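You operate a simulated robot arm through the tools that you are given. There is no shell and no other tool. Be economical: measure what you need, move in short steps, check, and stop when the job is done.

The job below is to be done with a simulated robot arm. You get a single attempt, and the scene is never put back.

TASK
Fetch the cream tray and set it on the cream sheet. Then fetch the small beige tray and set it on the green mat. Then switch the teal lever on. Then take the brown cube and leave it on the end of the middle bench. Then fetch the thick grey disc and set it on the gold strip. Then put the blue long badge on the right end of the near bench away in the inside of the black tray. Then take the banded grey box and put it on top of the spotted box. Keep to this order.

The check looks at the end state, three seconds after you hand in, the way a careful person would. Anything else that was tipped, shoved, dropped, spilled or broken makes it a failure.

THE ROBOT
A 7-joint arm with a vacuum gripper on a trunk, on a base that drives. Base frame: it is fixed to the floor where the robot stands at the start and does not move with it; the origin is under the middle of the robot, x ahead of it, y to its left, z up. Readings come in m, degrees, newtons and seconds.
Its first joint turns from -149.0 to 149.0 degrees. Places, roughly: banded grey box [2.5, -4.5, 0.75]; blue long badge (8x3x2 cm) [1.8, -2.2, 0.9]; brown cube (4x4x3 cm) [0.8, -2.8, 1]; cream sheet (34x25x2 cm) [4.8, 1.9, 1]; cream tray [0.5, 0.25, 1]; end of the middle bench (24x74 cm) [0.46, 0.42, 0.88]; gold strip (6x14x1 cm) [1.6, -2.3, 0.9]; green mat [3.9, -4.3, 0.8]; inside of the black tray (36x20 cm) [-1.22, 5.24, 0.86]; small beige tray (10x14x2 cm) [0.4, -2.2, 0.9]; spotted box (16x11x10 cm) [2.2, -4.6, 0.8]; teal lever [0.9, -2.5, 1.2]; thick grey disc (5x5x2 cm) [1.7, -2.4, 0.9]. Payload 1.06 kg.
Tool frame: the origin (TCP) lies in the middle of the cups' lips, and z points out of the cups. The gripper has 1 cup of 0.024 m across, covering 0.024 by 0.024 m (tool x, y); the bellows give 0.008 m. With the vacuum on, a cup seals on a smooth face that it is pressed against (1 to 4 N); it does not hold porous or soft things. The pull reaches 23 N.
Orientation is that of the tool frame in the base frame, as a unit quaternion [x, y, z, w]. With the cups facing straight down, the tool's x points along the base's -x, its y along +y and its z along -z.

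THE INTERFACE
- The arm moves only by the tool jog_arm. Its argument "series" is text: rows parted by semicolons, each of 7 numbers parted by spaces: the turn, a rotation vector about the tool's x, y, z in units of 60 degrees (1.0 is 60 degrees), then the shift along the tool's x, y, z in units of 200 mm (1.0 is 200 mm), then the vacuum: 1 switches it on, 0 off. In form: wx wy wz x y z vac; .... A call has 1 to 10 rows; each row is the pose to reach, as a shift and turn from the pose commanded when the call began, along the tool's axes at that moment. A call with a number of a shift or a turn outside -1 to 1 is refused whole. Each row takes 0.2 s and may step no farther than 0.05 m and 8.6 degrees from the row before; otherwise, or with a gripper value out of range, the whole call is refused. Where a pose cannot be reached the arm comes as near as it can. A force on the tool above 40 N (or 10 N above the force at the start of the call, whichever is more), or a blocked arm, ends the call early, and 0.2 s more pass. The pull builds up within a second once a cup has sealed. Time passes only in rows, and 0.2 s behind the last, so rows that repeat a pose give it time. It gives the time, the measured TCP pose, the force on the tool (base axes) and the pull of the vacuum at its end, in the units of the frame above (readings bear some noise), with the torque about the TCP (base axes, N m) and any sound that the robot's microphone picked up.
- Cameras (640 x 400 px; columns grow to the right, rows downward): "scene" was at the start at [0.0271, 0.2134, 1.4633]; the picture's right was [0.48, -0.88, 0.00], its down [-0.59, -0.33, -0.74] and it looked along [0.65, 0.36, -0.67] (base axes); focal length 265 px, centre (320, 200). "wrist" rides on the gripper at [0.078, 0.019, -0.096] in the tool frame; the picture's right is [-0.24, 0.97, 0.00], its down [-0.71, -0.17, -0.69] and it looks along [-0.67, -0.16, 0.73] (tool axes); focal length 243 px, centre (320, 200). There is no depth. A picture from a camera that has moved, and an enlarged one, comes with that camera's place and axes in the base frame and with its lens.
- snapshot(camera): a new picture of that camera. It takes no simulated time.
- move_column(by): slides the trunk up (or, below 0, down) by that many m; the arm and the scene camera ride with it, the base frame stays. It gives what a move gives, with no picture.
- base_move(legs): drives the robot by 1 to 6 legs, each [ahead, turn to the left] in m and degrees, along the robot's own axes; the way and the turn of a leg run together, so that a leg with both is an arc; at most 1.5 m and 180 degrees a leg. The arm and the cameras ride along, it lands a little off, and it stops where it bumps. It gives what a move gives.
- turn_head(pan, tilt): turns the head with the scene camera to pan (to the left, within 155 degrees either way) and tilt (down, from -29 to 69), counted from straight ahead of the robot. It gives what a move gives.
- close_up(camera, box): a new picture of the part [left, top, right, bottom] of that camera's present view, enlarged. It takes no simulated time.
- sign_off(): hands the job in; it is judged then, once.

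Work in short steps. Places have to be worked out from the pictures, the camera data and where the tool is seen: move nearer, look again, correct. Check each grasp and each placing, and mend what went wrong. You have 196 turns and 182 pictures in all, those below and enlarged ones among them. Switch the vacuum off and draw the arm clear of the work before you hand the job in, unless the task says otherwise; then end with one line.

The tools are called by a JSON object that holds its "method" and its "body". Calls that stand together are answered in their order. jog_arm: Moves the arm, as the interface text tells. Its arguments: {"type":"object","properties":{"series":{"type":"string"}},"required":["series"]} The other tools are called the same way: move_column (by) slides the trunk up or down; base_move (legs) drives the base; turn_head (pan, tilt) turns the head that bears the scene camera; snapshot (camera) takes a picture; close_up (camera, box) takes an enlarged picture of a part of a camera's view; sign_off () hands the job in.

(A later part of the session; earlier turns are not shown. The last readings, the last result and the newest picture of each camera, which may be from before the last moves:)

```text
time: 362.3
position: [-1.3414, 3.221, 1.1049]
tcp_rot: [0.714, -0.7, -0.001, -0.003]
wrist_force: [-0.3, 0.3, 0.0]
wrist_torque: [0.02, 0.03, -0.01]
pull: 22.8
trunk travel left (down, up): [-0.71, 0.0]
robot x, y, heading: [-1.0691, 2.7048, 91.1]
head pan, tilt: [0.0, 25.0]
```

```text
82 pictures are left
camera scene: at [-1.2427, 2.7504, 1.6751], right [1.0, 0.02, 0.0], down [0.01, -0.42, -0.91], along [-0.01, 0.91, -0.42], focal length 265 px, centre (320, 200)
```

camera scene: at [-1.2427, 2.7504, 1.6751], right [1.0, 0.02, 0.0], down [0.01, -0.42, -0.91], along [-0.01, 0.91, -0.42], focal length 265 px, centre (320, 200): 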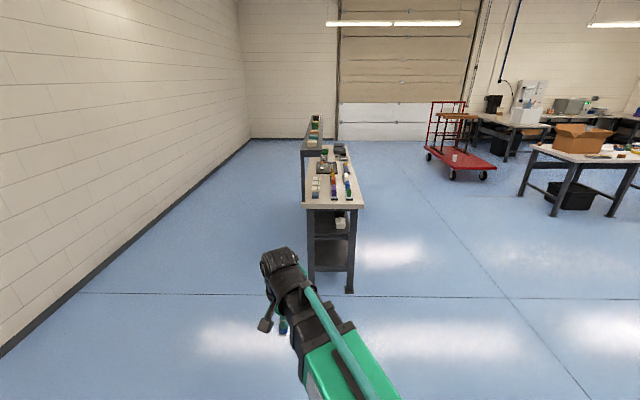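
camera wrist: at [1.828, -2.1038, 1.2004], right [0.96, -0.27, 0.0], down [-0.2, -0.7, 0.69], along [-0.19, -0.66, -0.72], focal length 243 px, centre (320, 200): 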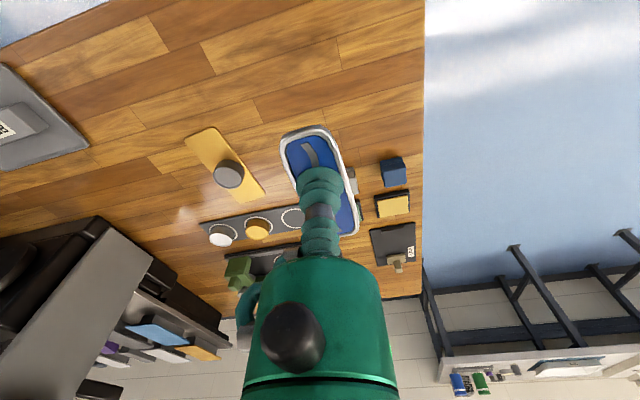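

{"method": "close_up", "body": {"camera": "scene", "box": [270, 100, 400, 300]}}

```text
2.00 times, centred on (335, 200) of scene
camera zoom: at [-1.2427, 2.7504, 1.6751], right [1.0, 0.02, 0.0], down [0.01, -0.42, -0.91], along [-0.01, 0.91, -0.42], focal length 530 px, centre (290, 200)
```

zoom: 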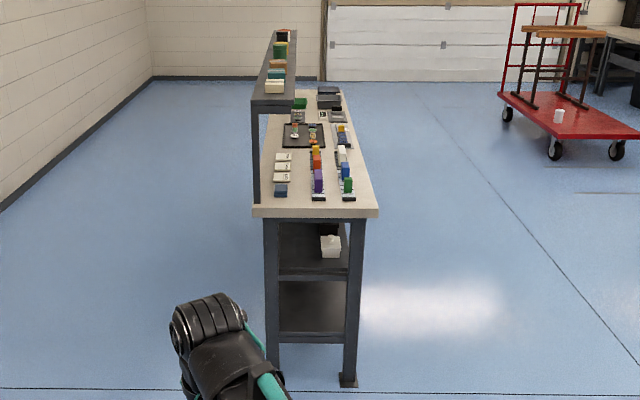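

The narrow bench (x −1.4…−0.95, y 4.4–6.1) has a raised shelf along its west side; the black tray sits at (−1.21, 5.27). I'll approach from the east side at about (−0.38, 5.2), facing west.

{"method": "base_move", "body": {"legs": [[0, -21.9], [1.5, 0], [0.53, 0], [0, 20.8], [0.6, 0], [0, 90]]}}

{"method": "turn_head", "body": {"pan": 0, "tilt": 40}}

{"method": "snapshot", "body": {"camera": "scene"}}

{"method": "snapshot", "body": {"camera": "wrist"}}

```text
time: 381.4
position: [-0.8628, 4.9127, 1.1051]
tcp_rot: [1.0, 0.003, -0.003, -0.001]
wrist_force: [-0.4, -0.2, -0.4]
wrist_torque: [-0.01, 0.02, 0.05]
pull: 23.0
trunk travel left (down, up): [-0.71, 0.0]
robot x, y, heading: [-0.338, 5.1787, -179.7]
head pan, tilt: [0.0, 25.0]
```

```text
time: 382.2
position: [-0.8627, 4.9131, 1.105]
tcp_rot: [1.0, 0.003, -0.003, -0.001]
wrist_force: [-0.1, 0.2, -0.2]
wrist_torque: [0.0, 0.02, -0.02]
pull: 22.9
trunk travel left (down, up): [-0.71, 0.0]
robot x, y, heading: [-0.34, 5.1745, -179.8]
head pan, tilt: [0.0, 40.0]
```

```text
80 pictures are left
camera scene: at [-0.3815, 5.0088, 1.6517], right [0.0, 1.0, 0.0], down [0.64, 0.0, -0.77], along [-0.77, 0.0, -0.64], focal length 265 px, centre (320, 200)
```

scene: 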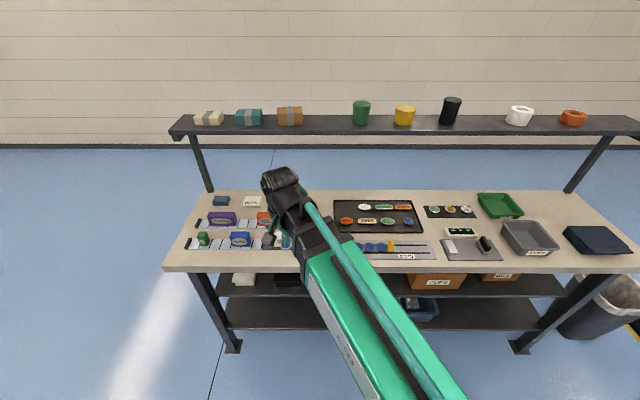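

```text
79 pictures are left
camera wrist: at [-0.7832, 4.8941, 1.2], right [-0.23, -0.97, 0.0], down [-0.7, 0.16, 0.69], along [-0.67, 0.16, -0.72], focal length 243 px, centre (320, 200)
```

wrist: 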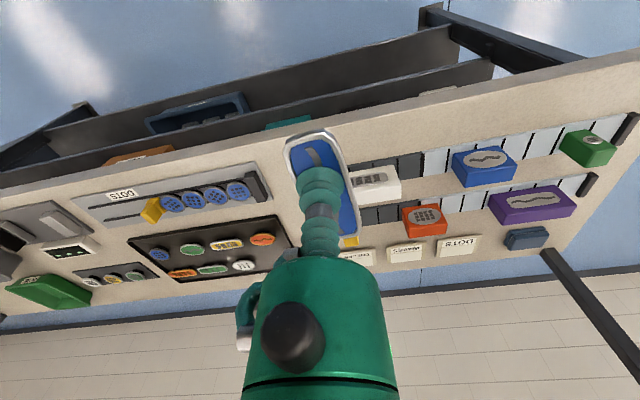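

{"method": "close_up", "body": {"camera": "scene", "box": [320, 180, 440, 270]}}

{"method": "close_up", "body": {"camera": "wrist", "box": [100, 170, 300, 300]}}

```text
4.44 times, centred on (380, 225) of scene
camera zoom: at [-0.3815, 5.0088, 1.6517], right [0.0, 1.0, 0.0], down [0.64, 0.0, -0.77], along [-0.77, 0.0, -0.64], focal length 1178 px, centre (53, 89)
```

zoom: 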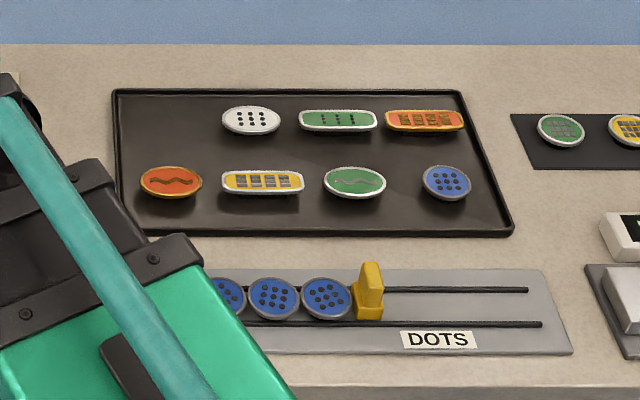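

```text
3.08 times, centred on (200, 235) of wrist
camera zoom: at [-0.7832, 4.8941, 1.2], right [-0.23, -0.97, 0.0], down [-0.7, 0.16, 0.69], along [-0.67, 0.16, -0.72], focal length 746 px, centre (689, 92)
```

zoom: 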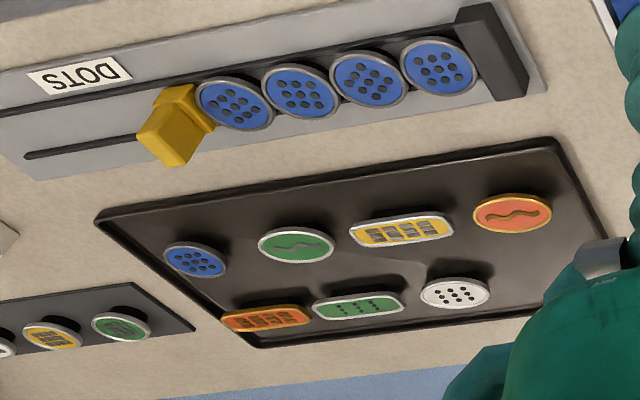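

The free slot in the tray is its south-west corner, ≈(−1.265, 5.125), under the shelf (edge x≈−1.24, z≈1.23). The badge lies along x with this heading, which fits. Drive 0.1 m closer, align y, and lower before going in under the shelf.

{"method": "base_move", "body": {"legs": [[0.1, 0]]}}

{"method": "jog_arm", "body": {"series": "0 0 0 0 -0.2 0 1;0 0 0 0 -0.4 0 1;0 0 0 0 -0.6 0 1;0 0 0 0 -0.8 0 1;0 0 0 0 -1 0 1;0 0 0 0 -1 0 1"}}

{"method": "snapshot", "body": {"camera": "wrist"}}

{"method": "snapshot", "body": {"camera": "scene"}}

```text
time: 383.4
position: [-0.9625, 4.912, 1.1047]
tcp_rot: [1.0, 0.003, -0.002, 0.0]
wrist_force: [-0.9, -0.4, -0.4]
wrist_torque: [-0.02, -0.04, 0.0]
pull: 22.9
trunk travel left (down, up): [-0.71, 0.0]
robot x, y, heading: [-0.4405, 5.1775, -179.8]
head pan, tilt: [0.0, 40.0]
```

```text
time: 384.8
position: [-0.9661, 5.1123, 1.106]
tcp_rot: [1.0, 0.005, -0.002, -0.002]
wrist_force: [-0.5, 0.2, -0.3]
wrist_torque: [0.0, -0.01, -0.02]
pull: 22.8
out of reach, approached as far as the arm can: row 5, 6
trunk travel left (down, up): [-0.71, 0.0]
robot x, y, heading: [-0.4394, 5.1769, -179.8]
head pan, tilt: [0.0, 40.0]
```

```text
76 pictures are left
camera wrist: at [-0.8879, 5.0935, 1.2015], right [-0.23, -0.97, 0.0], down [-0.71, 0.16, 0.69], along [-0.67, 0.16, -0.72], focal length 243 px, centre (320, 200)
```

wrist: 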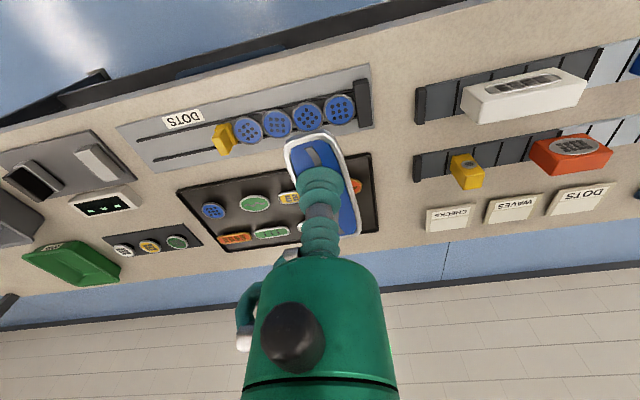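

```text
75 pictures are left
camera scene: at [-0.4801, 5.0083, 1.6517], right [0.0, 1.0, 0.0], down [0.64, 0.0, -0.77], along [-0.77, 0.0, -0.64], focal length 265 px, centre (320, 200)
```

scene: 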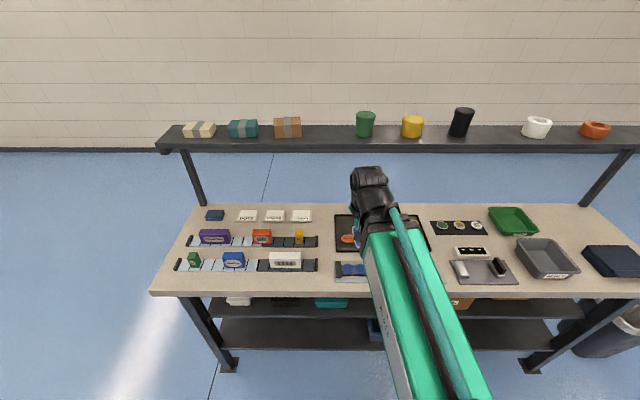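

Descend while moving a little west to (−1.06, 5.125, 0.93).

{"method": "jog_arm", "body": {"series": "0 0 0 -0.1 -0.03 0.15 1;0 0 0 -0.2 -0.06 0.3 1;0 0 0 -0.3 -0.06 0.45 1;0 0 0 -0.4 -0.06 0.6 1;0 0 0 -0.47 -0.06 0.75 1;0 0 0 -0.47 -0.06 0.88 1;0 0 0 -0.47 -0.06 0.88 1"}}

{"method": "snapshot", "body": {"camera": "wrist"}}

{"method": "snapshot", "body": {"camera": "scene"}}

```text
time: 386.4
position: [-1.0625, 5.1242, 0.9321]
tcp_rot: [1.0, 0.004, -0.004, -0.002]
wrist_force: [0.8, 0.2, -0.2]
wrist_torque: [-0.01, 0.04, 0.01]
pull: 23.3
trunk travel left (down, up): [-0.71, 0.0]
robot x, y, heading: [-0.4392, 5.1699, -180.0]
head pan, tilt: [0.0, 40.0]
```

```text
74 pictures are left
camera wrist: at [-0.9829, 5.1049, 1.027], right [-0.23, -0.97, 0.0], down [-0.7, 0.16, 0.69], along [-0.67, 0.16, -0.72], focal length 243 px, centre (320, 200)
```

wrist: 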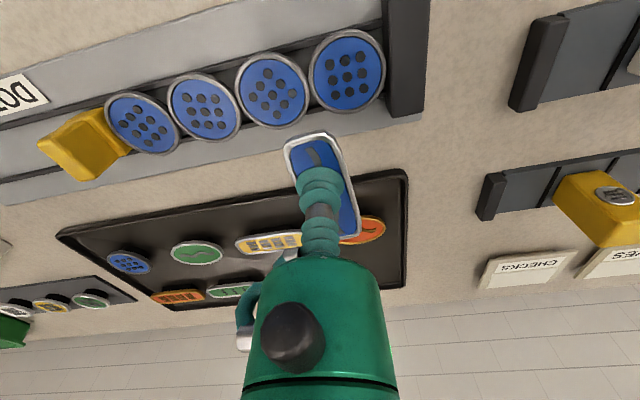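

```text
73 pictures are left
camera scene: at [-0.4801, 5.0085, 1.6517], right [0.0, 1.0, 0.0], down [0.64, 0.0, -0.77], along [-0.77, 0.0, -0.64], focal length 265 px, centre (320, 200)
```

scene: 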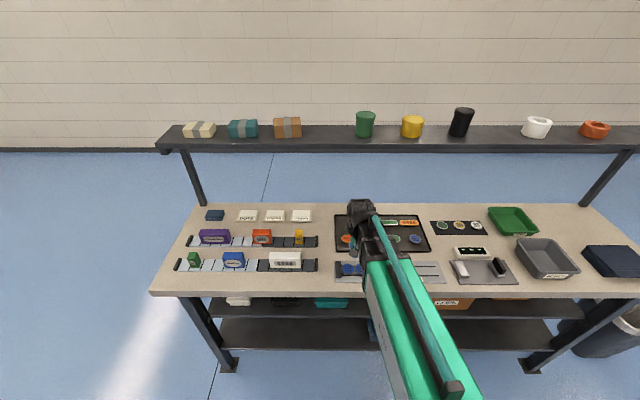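

Wrist top ≈1.14, shelf underside ≈1.23: it fits. Move west 0.2 m at this height.

{"method": "jog_arm", "body": {"series": "0 0 0 -0.2 0 0 1;0 0 0 -0.4 0 0 1;0 0 0 -0.6 0 0 1;0 0 0 -0.8 0 0 1;0 0 0 -1 0 0 1;0 0 0 -1 0 0 1"}}

{"method": "snapshot", "body": {"camera": "wrist"}}

{"method": "close_up", "body": {"camera": "scene", "box": [300, 120, 460, 280]}}

```text
time: 387.8
position: [-1.2616, 5.1255, 0.933]
tcp_rot: [1.0, 0.003, -0.003, -0.001]
wrist_force: [0.0, 0.0, 0.7]
wrist_torque: [0.0, 0.02, 0.02]
pull: 23.0
trunk travel left (down, up): [-0.71, 0.0]
robot x, y, heading: [-0.4389, 5.1781, -180.0]
head pan, tilt: [0.0, 40.0]
```

```text
72 pictures are left
camera wrist: at [-1.1828, 5.1065, 1.0281], right [-0.23, -0.97, 0.0], down [-0.7, 0.16, 0.69], along [-0.67, 0.16, -0.72], focal length 243 px, centre (320, 200)
```

wrist: 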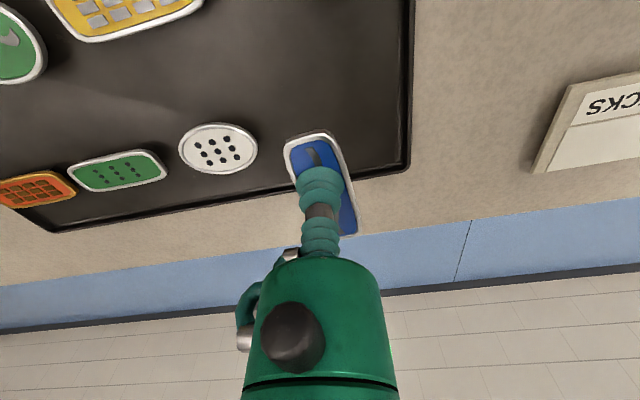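

```text
2.50 times, centred on (380, 200) of scene
camera zoom: at [-0.4799, 5.0085, 1.6517], right [0.0, 1.0, 0.0], down [0.64, 0.0, -0.77], along [-0.77, 0.0, -0.64], focal length 663 px, centre (170, 200)
```

zoom: 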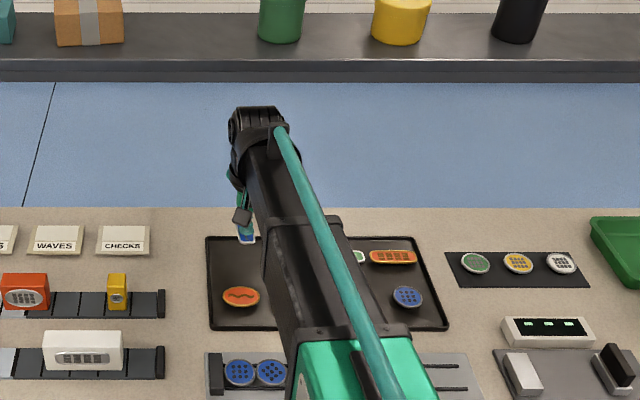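

Badge spans x −1.308…−1.236, a bit close to the west rim; shift 1.4 cm east and lower to z≈0.898.

{"method": "jog_arm", "body": {"series": "0 0 0 0.07 0 0 1;0 0 0 0.07 0 0.1 1;0 0 0 0.07 0 0.175 1;0 0 0 0.07 0 0.175 1"}}

{"method": "snapshot", "body": {"camera": "wrist"}}

```text
time: 388.8
position: [-1.2479, 5.1229, 0.8982]
tcp_rot: [1.0, 0.002, -0.003, -0.001]
wrist_force: [0.8, -0.4, 0.0]
wrist_torque: [-0.01, -0.03, 0.0]
pull: 22.6
trunk travel left (down, up): [-0.71, 0.0]
robot x, y, heading: [-0.4409, 5.1712, -179.9]
head pan, tilt: [0.0, 40.0]
```

```text
70 pictures are left
camera wrist: at [-1.1688, 5.1043, 0.993], right [-0.23, -0.97, 0.0], down [-0.7, 0.16, 0.69], along [-0.67, 0.16, -0.72], focal length 243 px, centre (320, 200)
```

wrist: 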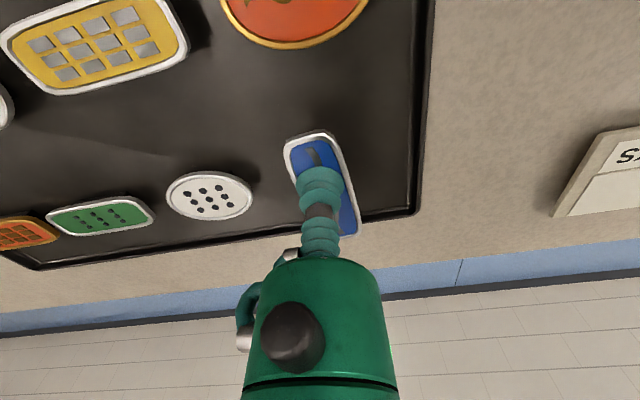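

Shift another 7 mm east for margin and lower in small steps.

{"method": "jog_arm", "body": {"series": "0 0 0 0.035 0 0 1;0 0 0 0.035 0 0.02 1;0 0 0 0.035 0 0.04 1;0 0 0 0.035 0 0.04 1"}}

```text
time: 389.8
position: [-1.2414, 5.1222, 0.8889]
tcp_rot: [1.0, 0.004, -0.004, -0.002]
wrist_force: [0.3, -0.4, 0.6]
wrist_torque: [0.0, 0.0, 0.0]
pull: 23.4
trunk travel left (down, up): [-0.71, 0.0]
robot x, y, heading: [-0.4394, 5.1752, -179.8]
head pan, tilt: [0.0, 40.0]
```

{"method": "jog_arm", "body": {"series": "0 0 0 0 0 0.015 1;0 0 0 0 0 0.025 1;0 0 0 0 0 0.025 1"}}

```text
time: 390.6
position: [-1.2417, 5.1227, 0.8843]
tcp_rot: [1.0, 0.003, -0.003, -0.001]
wrist_force: [0.7, 0.2, -0.8]
wrist_torque: [0.0, 0.0, 0.0]
pull: 22.4
trunk travel left (down, up): [-0.71, 0.0]
robot x, y, heading: [-0.4418, 5.175, -179.7]
head pan, tilt: [0.0, 40.0]
```

{"method": "jog_arm", "body": {"series": "0 0 0 0 0 0.015 1;0 0 0 0 0 0.025 1;0 0 0 0 0 0.025 1"}}

```text
time: 391.4
position: [-1.2417, 5.122, 0.879]
tcp_rot: [1.0, 0.004, -0.003, -0.001]
wrist_force: [-0.5, 0.5, -0.2]
wrist_torque: [0.02, 0.0, 0.03]
pull: 23.4
trunk travel left (down, up): [-0.71, 0.0]
robot x, y, heading: [-0.4406, 5.1751, -179.8]
head pan, tilt: [0.0, 40.0]
```

{"method": "jog_arm", "body": {"series": "0 0 0 0 0 0.015 1;0 0 0 0 0 0.025 1;0 0 0 0 0 0.025 1"}}

```text
time: 392.1
position: [-1.24, 5.1224, 0.8763]
tcp_rot: [1.0, 0.003, -0.004, -0.001]
wrist_force: [-4.5, 0.3, 16.7]
wrist_torque: [-0.04, -0.02, 0.02]
pull: 23.0
trunk travel left (down, up): [-0.71, 0.0]
robot x, y, heading: [-0.4413, 5.1745, -179.8]
head pan, tilt: [0.0, 40.0]
```

Contact. Release, rise only 5 cm (shelf above), then retreat east.

{"method": "jog_arm", "body": {"series": "0 0 0 0 0 -0.01 0;0 0 0 0 0 -0.01 0;0 0 0 0 0 -0.01 0;0 0 0 0 0 -0.01 0;0 0 0 0 0 -0.02 0;0 0 0 0 0 -0.06 0;0 0 0 0 0 -0.15 0;0 0 0 0 0 -0.28 0;0 0 0 0.2 0 -0.28 0;0 0 0 0.4 0 -0.28 0"}}

{"method": "jog_arm", "body": {"series": "0 0 0 0.2 0 0 0;0 0 0 0.4 0 -0.05 0;0 0 0 0.5 0 -0.25 0;0 0 0 0.5 0 -0.5 0;0 0 0 0.5 0 -0.75 0;0 0 0 0.5 0 -0.9 0"}}

{"method": "snapshot", "body": {"camera": "wrist"}}

{"method": "close_up", "body": {"camera": "scene", "box": [300, 180, 460, 280]}}

```text
time: 394.4
position: [-1.1582, 5.1231, 0.9285]
tcp_rot: [1.0, 0.004, -0.004, -0.001]
wrist_force: [-0.8, -0.3, 0.0]
wrist_torque: [-0.02, -0.03, 0.01]
pull: 0.1
trunk travel left (down, up): [-0.71, 0.0]
robot x, y, heading: [-0.443, 5.1726, -179.6]
head pan, tilt: [0.0, 40.0]
```

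```text
time: 395.8
position: [-1.059, 5.1244, 1.1072]
tcp_rot: [1.0, 0.003, -0.003, -0.001]
wrist_force: [-0.2, -0.7, -0.6]
wrist_torque: [0.0, 0.01, 0.01]
pull: 0.0
trunk travel left (down, up): [-0.71, 0.0]
robot x, y, heading: [-0.4387, 5.1745, -179.6]
head pan, tilt: [0.0, 40.0]
```

```text
69 pictures are left
camera wrist: at [-0.9795, 5.1056, 1.203], right [-0.23, -0.97, 0.0], down [-0.7, 0.16, 0.69], along [-0.67, 0.16, -0.72], focal length 243 px, centre (320, 200)
```

wrist: 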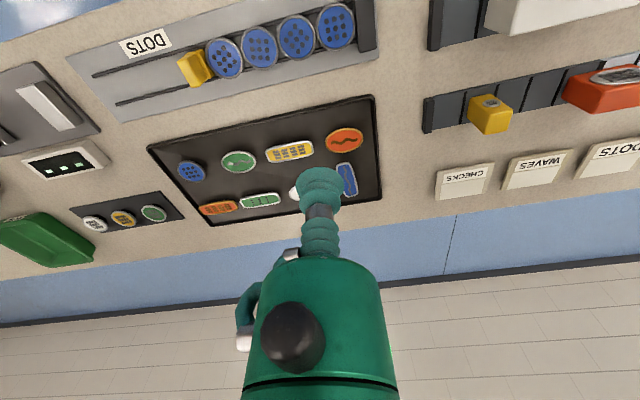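

```text
4.00 times, centred on (380, 230) of scene
camera zoom: at [-0.48, 5.0085, 1.6517], right [0.0, 1.0, 0.0], down [0.64, 0.0, -0.77], along [-0.77, 0.0, -0.64], focal length 1060 px, centre (80, 80)
```

zoom: 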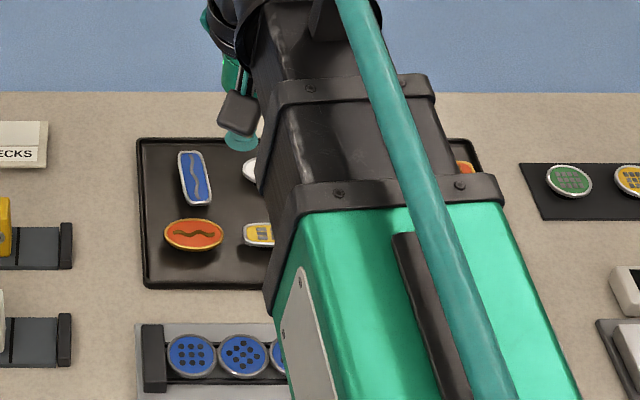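

Badge is in the tray, clear of the others. Final job: the banded box. Drive back south along the west aisle.

{"method": "base_move", "body": {"legs": [[-0.15, 0], [0, 77.2], [1.5, 0], [0.75, 0], [0, 12.8], [1.5, 0]]}}

```text
time: 419.0
position: [-0.6339, 0.8615, 1.1077]
tcp_rot: [0.7, 0.714, -0.002, 0.002]
wrist_force: [0.2, 0.1, 1.2]
wrist_torque: [-0.05, 0.03, -0.01]
pull: 0.1
trunk travel left (down, up): [-0.71, 0.0]
robot x, y, heading: [-0.69, 1.4796, -89.0]
head pan, tilt: [0.0, 40.0]
```

Steer slightly west (x≈−1.0) to clear the bin, and continue south, then east.

{"method": "base_move", "body": {"legs": [[0, -6], [1.5, 0], [1.5, 0], [1.5, 0], [0.5, 0], [0, 95]]}}

{"method": "base_move", "body": {"legs": [[1.5, 0], [1.5, 0], [0.2, 0]]}}

{"method": "turn_head", "body": {"pan": -30, "tilt": 25}}

{"method": "snapshot", "body": {"camera": "scene"}}

```text
time: 447.6
position: [-0.493, -3.452, 1.1077]
tcp_rot: [-0.006, 1.0, -0.001, 0.004]
wrist_force: [-0.1, 0.3, 0.7]
wrist_torque: [0.0, 0.02, 0.0]
pull: 0.1
trunk travel left (down, up): [-0.71, 0.0]
robot x, y, heading: [-1.1125, -3.5044, 0.3]
head pan, tilt: [0.0, 40.0]
```

```text
time: 463.1
position: [2.6904, -3.4441, 1.1069]
tcp_rot: [-0.013, 1.0, -0.002, 0.002]
wrist_force: [1.0, -0.2, 0.2]
wrist_torque: [-0.01, 0.01, -0.01]
pull: 0.0
trunk travel left (down, up): [-0.71, 0.0]
robot x, y, heading: [2.0694, -3.5073, 0.9]
head pan, tilt: [0.0, 40.0]
```

```text
time: 464.1
position: [2.689, -3.4435, 1.108]
tcp_rot: [-0.013, 1.0, -0.002, 0.004]
wrist_force: [-0.8, -0.3, -0.3]
wrist_torque: [0.03, -0.02, 0.02]
pull: 0.0
trunk travel left (down, up): [-0.71, 0.0]
robot x, y, heading: [2.0709, -3.5057, 1.3]
head pan, tilt: [-30.0, 25.0]
```

```text
67 pictures are left
camera scene: at [2.1024, -3.3792, 1.675], right [-0.48, -0.88, 0.0], down [-0.37, 0.2, -0.91], along [0.79, -0.44, -0.42], focal length 265 px, centre (320, 200)
```

scene: 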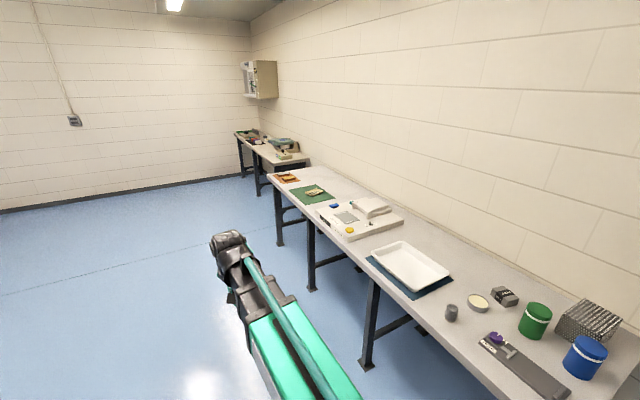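

Banded grey box ≈(2.47, −4.51); spotted box to its west. Move 0.25 m ahead, turn south, advance 0.2 m, and look.

{"method": "base_move", "body": {"legs": [[0.25, 0], [0, -91.3], [0.2, 0]]}}

{"method": "turn_head", "body": {"pan": 0, "tilt": 45}}

{"method": "snapshot", "body": {"camera": "scene"}}

{"method": "snapshot", "body": {"camera": "wrist"}}

```text
time: 471.0
position: [2.3639, -4.3223, 1.1076]
tcp_rot: [0.708, 0.706, -0.002, 0.001]
wrist_force: [0.1, -0.8, 0.3]
wrist_torque: [0.01, 0.03, 0.01]
pull: 0.0
trunk travel left (down, up): [-0.71, 0.0]
robot x, y, heading: [2.3196, -3.7038, -90.3]
head pan, tilt: [-30.0, 25.0]
```

```text
time: 471.9
position: [2.3641, -4.3222, 1.1078]
tcp_rot: [0.709, 0.706, -0.004, 0.001]
wrist_force: [0.8, -0.4, 0.0]
wrist_torque: [-0.03, 0.01, -0.01]
pull: 0.1
trunk travel left (down, up): [-0.71, 0.0]
robot x, y, heading: [2.3171, -3.7049, -90.6]
head pan, tilt: [0.0, 45.0]
```

```text
66 pictures are left
camera scene: at [2.4879, -3.7367, 1.6445], right [-1.0, 0.01, 0.0], down [0.01, 0.71, -0.71], along [-0.01, -0.71, -0.71], focal length 265 px, centre (320, 200)
```

scene: 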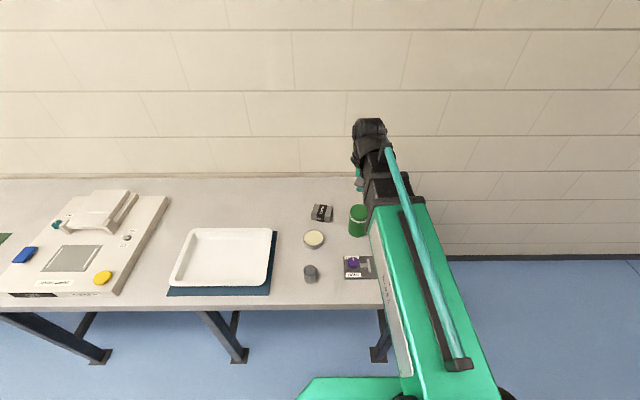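

```text
65 pictures are left
camera wrist: at [2.3834, -4.2434, 1.2024], right [0.97, -0.24, 0.0], down [-0.17, -0.7, 0.69], along [-0.17, -0.67, -0.72], focal length 243 px, centre (320, 200)
```

wrist: 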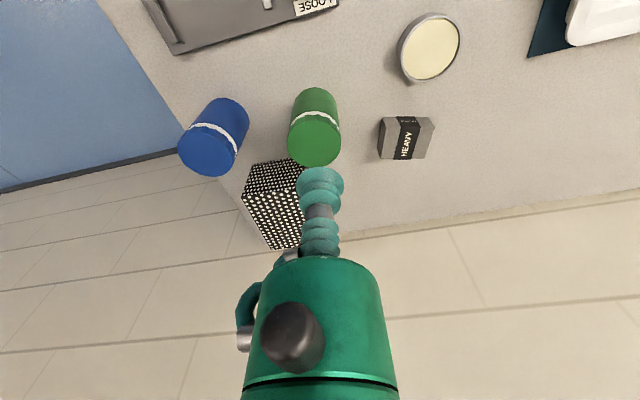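

{"method": "close_up", "body": {"camera": "wrist", "box": [350, 90, 460, 180]}}

{"method": "close_up", "body": {"camera": "scene", "box": [290, 180, 390, 260]}}

```text
4.44 times, centred on (405, 135) of wrist
camera zoom: at [2.3834, -4.2434, 1.2024], right [0.97, -0.24, 0.0], down [-0.17, -0.7, 0.69], along [-0.17, -0.67, -0.72], focal length 1078 px, centre (-58, 489)
```

zoom: 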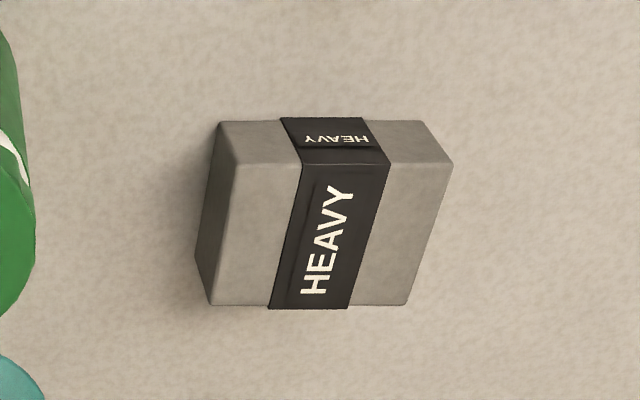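

```text
5.00 times, centred on (340, 220) of scene
camera zoom: at [2.4879, -3.7367, 1.6445], right [-1.0, 0.01, 0.0], down [0.01, 0.71, -0.71], along [-0.01, -0.71, -0.71], focal length 1325 px, centre (220, 100)
```

zoom: 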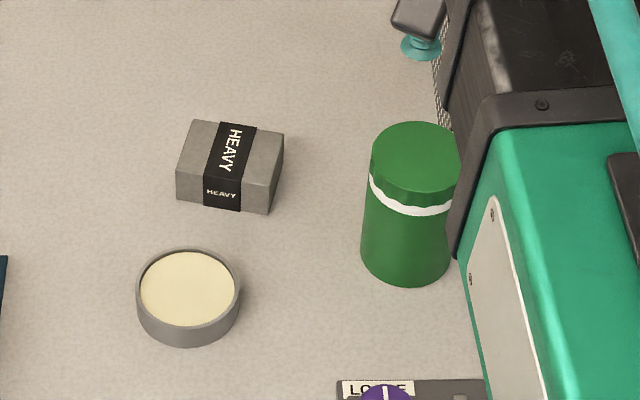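

Box top centre ≈(2.467, −4.475, 0.85), about 6 cm tall, marked HEAVY. Hover above it.

{"method": "jog_arm", "body": {"series": "0 0 0 -0.19 0.13 0 0;0 0 0 -0.38 0.26 0 0;0 0 0 -0.57 0.39 0 0;0 0 0 -0.77 0.52 0 0;0 0 0 -0.77 0.52 0.2 0;0 0 0 -0.77 0.52 0.4 0;0 0 0 -0.77 0.52 0.6 0;0 0 0 -0.77 0.52 0.75 0;0 0 0 -0.77 0.52 0.75 0"}}

{"method": "close_up", "body": {"camera": "wrist", "box": [200, 0, 460, 220]}}

```text
time: 473.9
position: [2.4663, -4.4795, 0.9576]
tcp_rot: [0.708, 0.706, -0.004, 0.001]
wrist_force: [-0.9, -0.1, -0.5]
wrist_torque: [0.01, -0.01, -0.01]
pull: 0.0
trunk travel left (down, up): [-0.71, 0.0]
robot x, y, heading: [2.3185, -3.7046, -90.4]
head pan, tilt: [0.0, 45.0]
```

```text
1.82 times, centred on (330, 110) of wrist
camera zoom: at [2.4864, -4.4005, 1.0532], right [0.97, -0.24, 0.0], down [-0.17, -0.7, 0.69], along [-0.17, -0.67, -0.72], focal length 441 px, centre (302, 364)
```

zoom: 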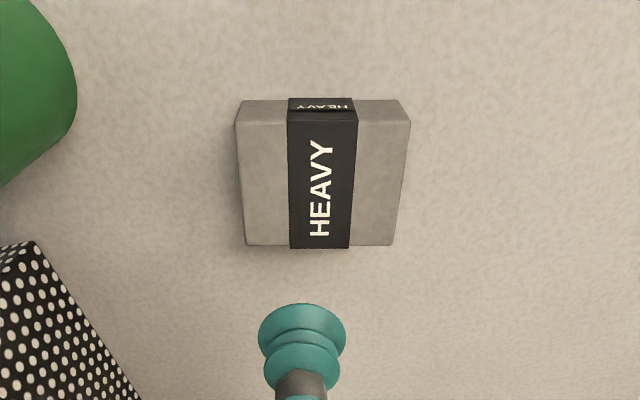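

Centre is ≈(2.474, −4.481). Shift 8 mm east and descend to z≈0.868.

{"method": "jog_arm", "body": {"series": "0 0 0 -0.005 0.04 0.15 0;0 0 0 -0.005 0.04 0.3 0;0 0 0 -0.005 0.04 0.45 1;0 0 0 -0.005 0.04 0.45 1"}}

{"method": "close_up", "body": {"camera": "wrist", "box": [200, 0, 460, 220]}}

```text
time: 474.9
position: [2.4739, -4.4786, 0.8674]
tcp_rot: [0.708, 0.706, -0.004, 0.001]
wrist_force: [0.1, 0.3, 0.4]
wrist_torque: [0.01, 0.0, -0.04]
pull: 0.0
trunk travel left (down, up): [-0.71, 0.0]
robot x, y, heading: [2.3182, -3.7018, -90.4]
head pan, tilt: [0.0, 45.0]
```

```text
1.82 times, centred on (330, 110) of wrist
camera zoom: at [2.4937, -4.4001, 0.9621], right [0.97, -0.24, 0.0], down [-0.17, -0.7, 0.69], along [-0.17, -0.67, -0.72], focal length 441 px, centre (302, 364)
```

zoom: 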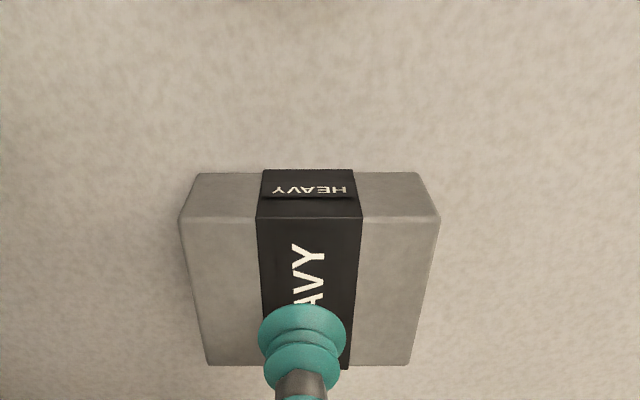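

Nearly centred. Nudge 3 mm and lower.

{"method": "jog_arm", "body": {"series": "0 0 0 0.015 0.01 0.03 1;0 0 0 0.015 0.01 0.06 1;0 0 0 0.015 0.01 0.06 1"}}

```text
time: 475.7
position: [2.4759, -4.4748, 0.8571]
tcp_rot: [0.708, 0.706, -0.003, 0.002]
wrist_force: [0.7, -0.3, -0.8]
wrist_torque: [0.01, -0.01, 0.01]
pull: 0.2
trunk travel left (down, up): [-0.71, 0.0]
robot x, y, heading: [2.3168, -3.7049, -90.1]
head pan, tilt: [0.0, 45.0]
```

{"method": "jog_arm", "body": {"series": "0 0 0 0 0 0.015 1;0 0 0 0 0 0.03 1;0 0 0 0 0 0.03 1"}}

```text
time: 476.5
position: [2.4763, -4.4756, 0.8505]
tcp_rot: [0.708, 0.706, -0.004, 0.001]
wrist_force: [0.0, -0.4, 0.4]
wrist_torque: [0.01, 0.01, 0.0]
pull: 0.0
trunk travel left (down, up): [-0.71, 0.0]
robot x, y, heading: [2.3181, -3.7017, -90.6]
head pan, tilt: [0.0, 45.0]
```

{"method": "jog_arm", "body": {"series": "0 0 0 0 0 0.015 1;0 0 0 0 0 0.03 1;0 0 0 0 0 0.03 1"}}

{"method": "close_up", "body": {"camera": "wrist", "box": [200, 0, 460, 220]}}

```text
time: 477.3
position: [2.4743, -4.4768, 0.844]
tcp_rot: [0.708, 0.706, -0.003, 0.002]
wrist_force: [-0.6, 0.0, 0.0]
wrist_torque: [-0.02, -0.01, -0.01]
pull: 0.0
trunk travel left (down, up): [-0.71, 0.0]
robot x, y, heading: [2.3194, -3.7023, -90.5]
head pan, tilt: [0.0, 45.0]
```

```text
1.82 times, centred on (330, 110) of wrist
camera zoom: at [2.4954, -4.398, 0.9392], right [0.97, -0.24, 0.0], down [-0.17, -0.7, 0.69], along [-0.17, -0.67, -0.72], focal length 441 px, centre (302, 364)
```

zoom: 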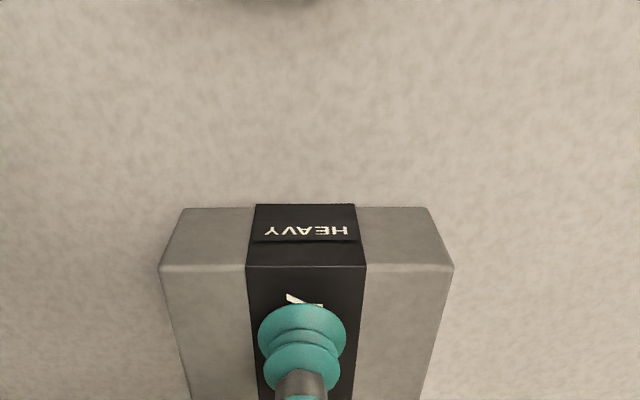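

{"method": "jog_arm", "body": {"series": "0 0 0 0 0 0.015 1;0 0 0 0 0 0.025 1;0 0 0 0 0 0.025 1"}}

```text
time: 478.1
position: [2.4765, -4.476, 0.8395]
tcp_rot: [0.709, 0.706, -0.004, 0.002]
wrist_force: [0.1, 0.6, 0.0]
wrist_torque: [0.06, -0.03, 0.0]
pull: 22.8
trunk travel left (down, up): [-0.71, 0.0]
robot x, y, heading: [2.3177, -3.7058, -90.5]
head pan, tilt: [0.0, 45.0]
```

Sealed at z≈0.84, but the box's y-range is −4.458…−4.517, so the cup is 1.2 cm off-centre; for a heavy box I'll release and re-seat 12 mm further south.

{"method": "jog_arm", "body": {"series": "0 0 0 0 0 0 0;0 0 0 0 0 0 0;0 0 0 0 0 0 0;0 0 0 0 0 0 0;0 0 0 0 0 -0.05 0;0 0 0 -0.06 0 -0.05 0;0 0 0 -0.06 0 -0.02 1;0 0 0 -0.06 0 0.0 1;0 0 0 -0.06 0 0.01 1;0 0 0 -0.06 0 0.01 1"}}

```text
time: 480.3
position: [2.4765, -4.488, 0.8378]
tcp_rot: [0.708, 0.706, -0.004, 0.003]
wrist_force: [0.6, -1.2, 9.5]
wrist_torque: [0.07, 0.01, 0.02]
pull: 23.1
trunk travel left (down, up): [-0.71, 0.0]
robot x, y, heading: [2.3207, -3.6995, -90.3]
head pan, tilt: [0.0, 45.0]
```

Sealed at centre. Lift slowly to feel the weight.

{"method": "jog_arm", "body": {"series": "0 0 0 0 0 -0.02 1;0 0 0 0 0 -0.04 1;0 0 0 0 0 -0.07 1;0 0 0 0 0 -0.1 1;0 0 0 0 0 -0.15 1;0 0 0 0 0 -0.15 1"}}

{"method": "snapshot", "body": {"camera": "wrist"}}

```text
time: 481.7
position: [2.4763, -4.4887, 0.8676]
tcp_rot: [0.708, 0.706, -0.003, 0.0]
wrist_force: [-0.8, -0.6, -3.4]
wrist_torque: [0.05, 0.0, -0.01]
pull: 22.8
trunk travel left (down, up): [-0.71, 0.0]
robot x, y, heading: [2.3188, -3.7014, -90.1]
head pan, tilt: [0.0, 45.0]
```

```text
59 pictures are left
camera wrist: at [2.4958, -4.4101, 0.9624], right [0.97, -0.24, 0.0], down [-0.17, -0.7, 0.69], along [-0.17, -0.67, -0.72], focal length 243 px, centre (320, 200)
```

wrist: 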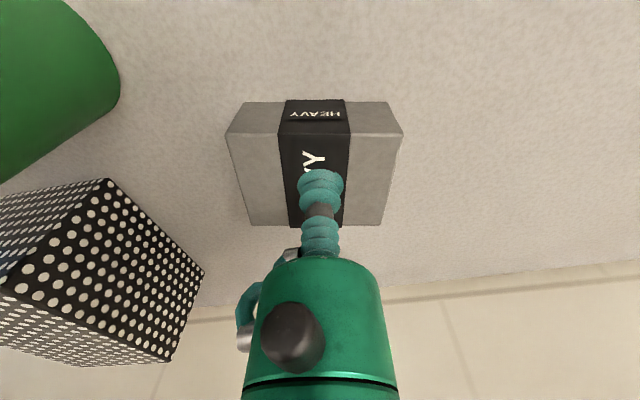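

Held (3.4 N). Raise to z≈1.05 and view the spotted box.

{"method": "jog_arm", "body": {"series": "0 0 0 0 0 -0.2 1;0 0 0 0 0 -0.4 1;0 0 0 0 0 -0.6 1;0 0 0 0 0 -0.8 1;0 0 0 0 0 -0.95 1;0 0 0 0 0 -0.95 1"}}

{"method": "snapshot", "body": {"camera": "wrist"}}

{"method": "snapshot", "body": {"camera": "scene"}}

```text
time: 483.1
position: [2.4757, -4.4867, 1.0565]
tcp_rot: [0.709, 0.705, -0.003, 0.001]
wrist_force: [0.2, -0.3, -2.9]
wrist_torque: [0.01, -0.01, -0.01]
pull: 22.8
trunk travel left (down, up): [-0.71, 0.0]
robot x, y, heading: [2.3195, -3.7029, -90.5]
head pan, tilt: [0.0, 45.0]
```

```text
58 pictures are left
camera wrist: at [2.4955, -4.4087, 1.1526], right [0.97, -0.24, 0.0], down [-0.17, -0.7, 0.69], along [-0.17, -0.67, -0.72], focal length 243 px, centre (320, 200)
```

wrist: 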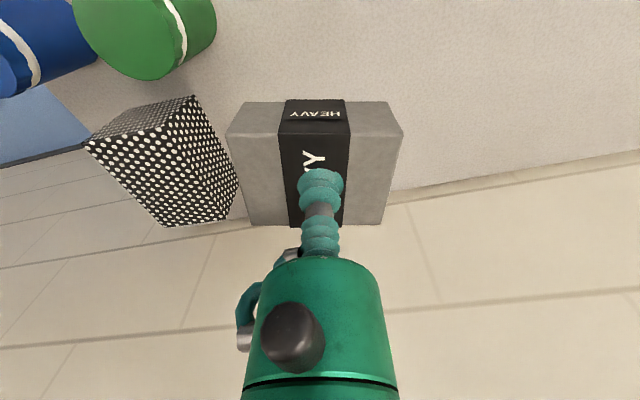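

```text
57 pictures are left
camera scene: at [2.488, -3.7371, 1.6444], right [-1.0, 0.01, 0.0], down [0.01, 0.71, -0.71], along [-0.01, -0.71, -0.71], focal length 265 px, centre (320, 200)
```

scene: 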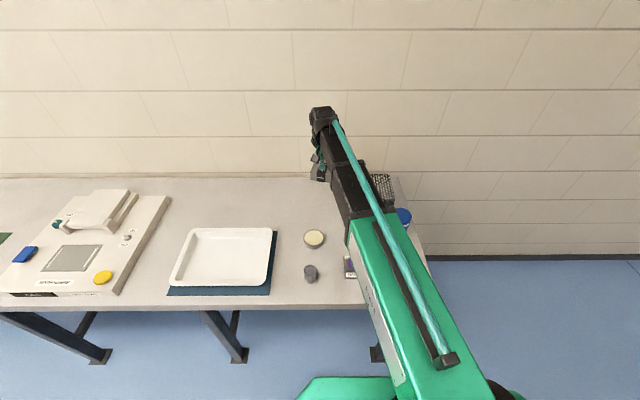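

{"method": "close_up", "body": {"camera": "wrist", "box": [70, 80, 260, 240]}}

{"method": "close_up", "body": {"camera": "scene", "box": [350, 150, 430, 240]}}

```text
2.50 times, centred on (165, 160) of wrist
camera zoom: at [2.4955, -4.4087, 1.1526], right [0.97, -0.24, 0.0], down [-0.17, -0.7, 0.69], along [-0.17, -0.67, -0.72], focal length 606 px, centre (708, 300)
```

zoom: 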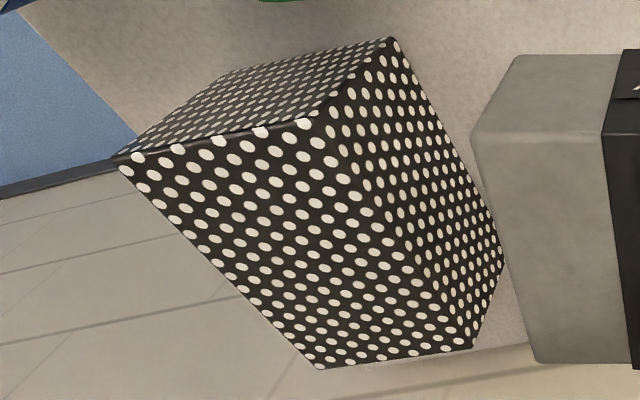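

```text
4.44 times, centred on (390, 195) of scene
camera zoom: at [2.488, -3.7371, 1.6444], right [-1.0, 0.01, 0.0], down [0.01, 0.71, -0.71], along [-0.01, -0.71, -0.71], focal length 1178 px, centre (9, 222)
```

zoom: 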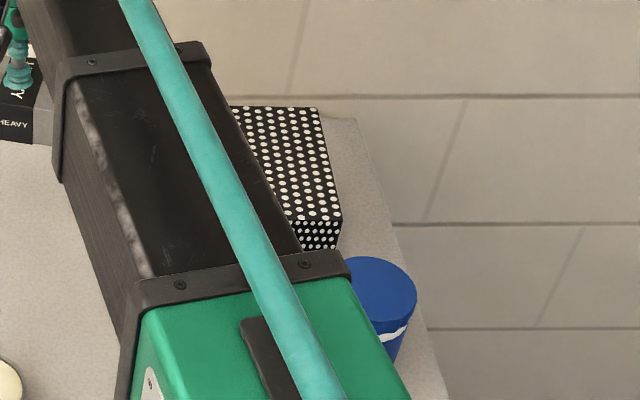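

Spotted box top: x 2.17–2.28, y −4.49…−4.655, z≈0.89, centre (2.223, −4.572). Move the box over it.

{"method": "jog_arm", "body": {"series": "0 0 0 -0.08 -0.2 0 1;0 0 0 -0.16 -0.4 0 1;0 0 0 -0.24 -0.6 0 1;0 0 0 -0.32 -0.8 0 1;0 0 0 -0.43 -1 0 1;0 0 0 -0.43 -1 0 1"}}

{"method": "jog_arm", "body": {"series": "0 0 0 0 -0.13 0 1;0 0 0 0 -0.265 0 1;0 0 0 0 -0.265 0 1"}}

{"method": "snapshot", "body": {"camera": "wrist"}}

{"method": "close_up", "body": {"camera": "scene", "box": [340, 120, 480, 240]}}

```text
time: 484.5
position: [2.2783, -4.5723, 1.0569]
tcp_rot: [0.708, 0.706, -0.004, 0.001]
wrist_force: [-0.6, 0.8, -4.2]
wrist_torque: [0.03, 0.01, 0.02]
pull: 23.1
trunk travel left (down, up): [-0.71, 0.0]
robot x, y, heading: [2.3183, -3.7023, -90.6]
head pan, tilt: [0.0, 45.0]
```

```text
time: 485.3
position: [2.2242, -4.572, 1.0575]
tcp_rot: [0.709, 0.705, -0.004, 0.001]
wrist_force: [0.0, -0.3, -4.2]
wrist_torque: [0.0, -0.05, 0.02]
pull: 23.2
trunk travel left (down, up): [-0.71, 0.0]
robot x, y, heading: [2.318, -3.7022, -90.5]
head pan, tilt: [0.0, 45.0]
```

```text
54 pictures are left
camera wrist: at [2.245, -4.4931, 1.1527], right [0.97, -0.24, 0.0], down [-0.17, -0.7, 0.69], along [-0.17, -0.67, -0.72], focal length 243 px, centre (320, 200)
```

wrist: 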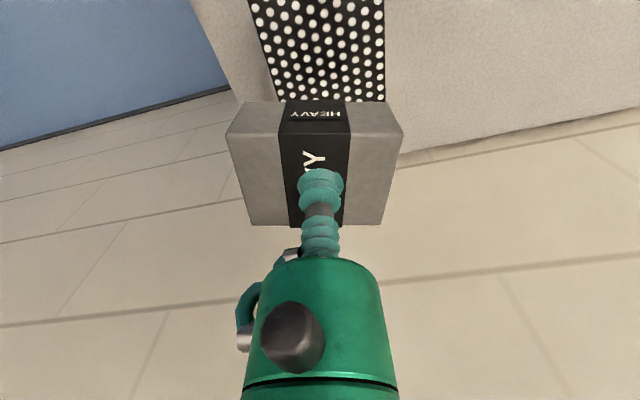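

```text
3.33 times, centred on (410, 180) of scene
camera zoom: at [2.488, -3.7371, 1.6444], right [-1.0, 0.01, 0.0], down [0.01, 0.71, -0.71], along [-0.01, -0.71, -0.71], focal length 884 px, centre (20, 267)
```

zoom: 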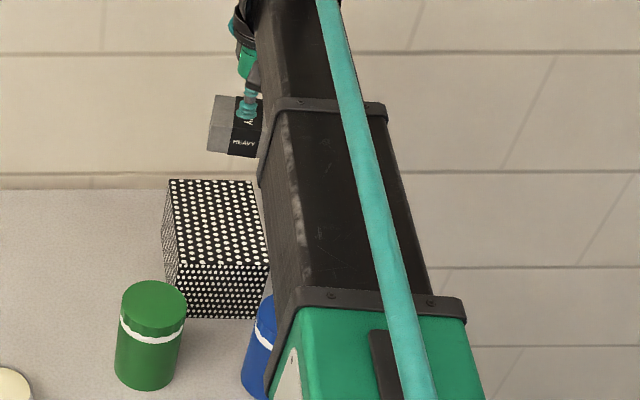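

Both views agree: centre (2.226, −4.573). Lower to z≈0.955.

{"method": "jog_arm", "body": {"series": "0 0 0 0 0.01 0.15 1;0 0 0 0 0.01 0.3 1;0 0 0 0 0.01 0.42 1;0 0 0 0 0.01 0.51 1;0 0 0 0 0.01 0.51 1"}}

{"method": "snapshot", "body": {"camera": "wrist"}}

{"method": "close_up", "body": {"camera": "scene", "box": [340, 120, 480, 240]}}

```text
time: 486.5
position: [2.225, -4.5711, 0.9545]
tcp_rot: [0.708, 0.706, -0.003, 0.002]
wrist_force: [1.1, -0.4, -3.2]
wrist_torque: [0.01, 0.01, -0.01]
pull: 22.8
trunk travel left (down, up): [-0.71, 0.0]
robot x, y, heading: [2.3177, -3.7033, -90.5]
head pan, tilt: [0.0, 45.0]
```

```text
52 pictures are left
camera wrist: at [2.2456, -4.4933, 1.0501], right [0.97, -0.24, 0.0], down [-0.17, -0.7, 0.69], along [-0.17, -0.67, -0.72], focal length 243 px, centre (320, 200)
```

wrist: 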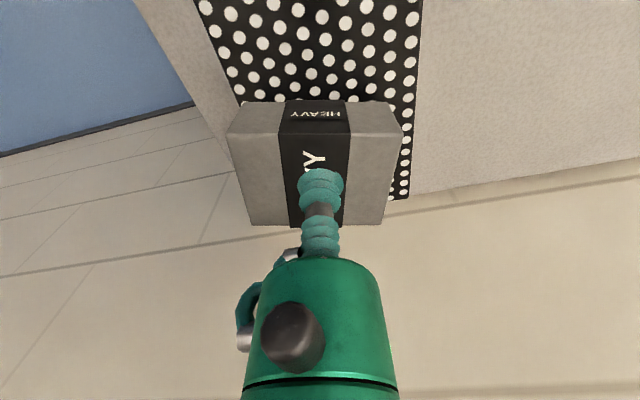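

```text
3.33 times, centred on (410, 180) of scene
camera zoom: at [2.4879, -3.737, 1.6444], right [-1.0, 0.01, 0.0], down [0.01, 0.71, -0.71], along [-0.01, -0.71, -0.71], focal length 884 px, centre (20, 267)
```

zoom: 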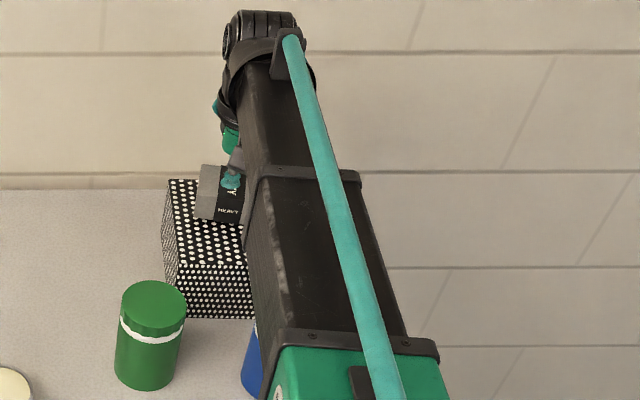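

Box is within ~5 mm of centre; nudge 4 mm east and lower in small steps.

{"method": "jog_arm", "body": {"series": "0 0 0 0 0.02 0.02 1;0 0 0 0 0.02 0.045 1;0 0 0 0 0.02 0.045 1"}}

```text
time: 487.3
position: [2.2298, -4.5724, 0.9471]
tcp_rot: [0.708, 0.706, -0.003, 0.001]
wrist_force: [-0.1, -0.4, -2.9]
wrist_torque: [0.0, 0.0, 0.04]
pull: 22.7
trunk travel left (down, up): [-0.71, 0.0]
robot x, y, heading: [2.3214, -3.7026, -90.4]
head pan, tilt: [0.0, 45.0]
```

{"method": "jog_arm", "body": {"series": "0 0 0 0 0 0.015 1;0 0 0 0 0 0.025 1;0 0 0 0 0 0.025 1"}}

```text
time: 488.1
position: [2.2294, -4.5721, 0.9409]
tcp_rot: [0.708, 0.706, -0.003, 0.001]
wrist_force: [0.6, 0.1, -3.6]
wrist_torque: [-0.03, -0.03, 0.0]
pull: 23.0
trunk travel left (down, up): [-0.71, 0.0]
robot x, y, heading: [2.3178, -3.698, -90.4]
head pan, tilt: [0.0, 45.0]
```

{"method": "jog_arm", "body": {"series": "0 0 0 0 0 0.01 1;0 0 0 0 0 0.02 1;0 0 0 0 0 0.02 1"}}

```text
time: 488.9
position: [2.2284, -4.5722, 0.9386]
tcp_rot: [0.708, 0.706, -0.004, 0.001]
wrist_force: [-1.3, -2.7, 4.9]
wrist_torque: [0.06, -0.01, -0.02]
pull: 22.7
trunk travel left (down, up): [-0.71, 0.0]
robot x, y, heading: [2.3171, -3.7035, -90.4]
head pan, tilt: [0.0, 45.0]
```

Contact. Release, rise, and check.

{"method": "jog_arm", "body": {"series": "0 0 0 0 0 0 0;0 0 0 0 0 0 0;0 0 0 0 0 0 0;0 0 0 0 0 0 0;0 0 0 0 0 -0.01 0;0 0 0 0 0 -0.05 0;0 0 0 0 0 -0.2 0;0 0 0 0 0 -0.4 0;0 0 0 0 0 -0.6 0;0 0 0 0 0 -0.8 0"}}

{"method": "jog_arm", "body": {"series": "0 0 0 0.2 0.1 0 0;0 0 0 0.4 0.2 0 0;0 0 0 0.6 0.3 0 0;0 0 0 0.8 0.4 0 0;0 0 0 1 0.5 0 0"}}

{"method": "base_move", "body": {"legs": [[-0.3, 0]]}}

{"method": "snapshot", "body": {"camera": "scene"}}

{"method": "snapshot", "body": {"camera": "wrist"}}

```text
time: 491.1
position: [2.2308, -4.5709, 1.0967]
tcp_rot: [0.708, 0.706, -0.004, 0.001]
wrist_force: [0.7, 0.5, -0.7]
wrist_torque: [0.03, 0.01, 0.0]
pull: 0.0
trunk travel left (down, up): [-0.71, 0.0]
robot x, y, heading: [2.3233, -3.7041, -90.3]
head pan, tilt: [0.0, 45.0]
```

```text
time: 492.3
position: [2.3302, -4.3725, 1.0965]
tcp_rot: [0.708, 0.706, -0.004, 0.001]
wrist_force: [0.7, 0.7, 0.2]
wrist_torque: [0.0, -0.01, 0.0]
pull: 0.0
trunk travel left (down, up): [-0.71, 0.0]
robot x, y, heading: [2.3185, -3.7033, -90.2]
head pan, tilt: [0.0, 45.0]
```

```text
time: 494.4
position: [2.3339, -4.0683, 1.0965]
tcp_rot: [0.708, 0.706, -0.003, 0.001]
wrist_force: [-0.1, 0.2, 0.0]
wrist_torque: [0.02, 0.0, -0.03]
pull: 0.0
trunk travel left (down, up): [-0.71, 0.0]
robot x, y, heading: [2.32, -3.3969, -90.5]
head pan, tilt: [0.0, 45.0]
```

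```text
50 pictures are left
camera scene: at [2.49, -3.4298, 1.6445], right [-1.0, 0.01, 0.0], down [0.0, 0.71, -0.71], along [0.0, -0.71, -0.71], focal length 265 px, centre (320, 200)
```

scene: 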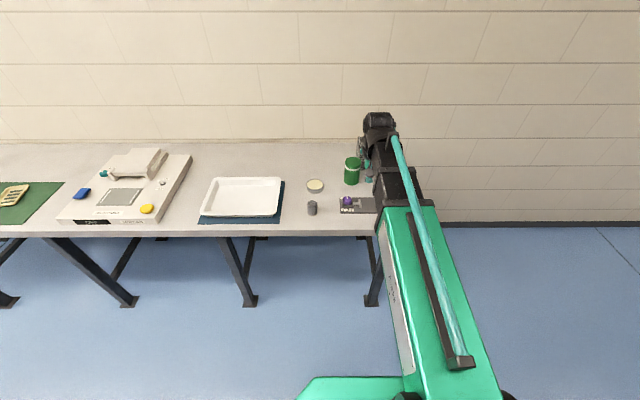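

```text
49 pictures are left
camera wrist: at [2.3531, -3.9886, 1.1915], right [0.97, -0.24, 0.0], down [-0.17, -0.7, 0.69], along [-0.16, -0.67, -0.72], focal length 243 px, centre (320, 200)
```

wrist: 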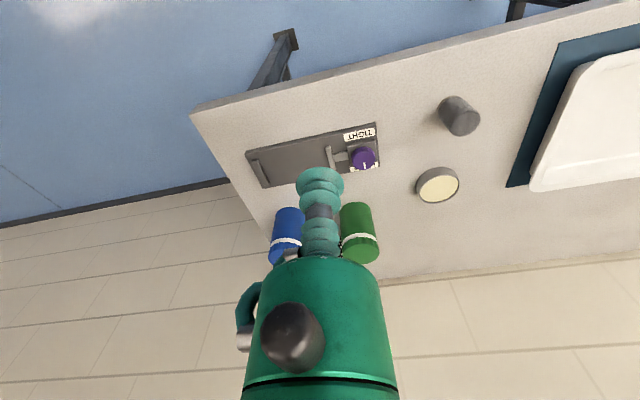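

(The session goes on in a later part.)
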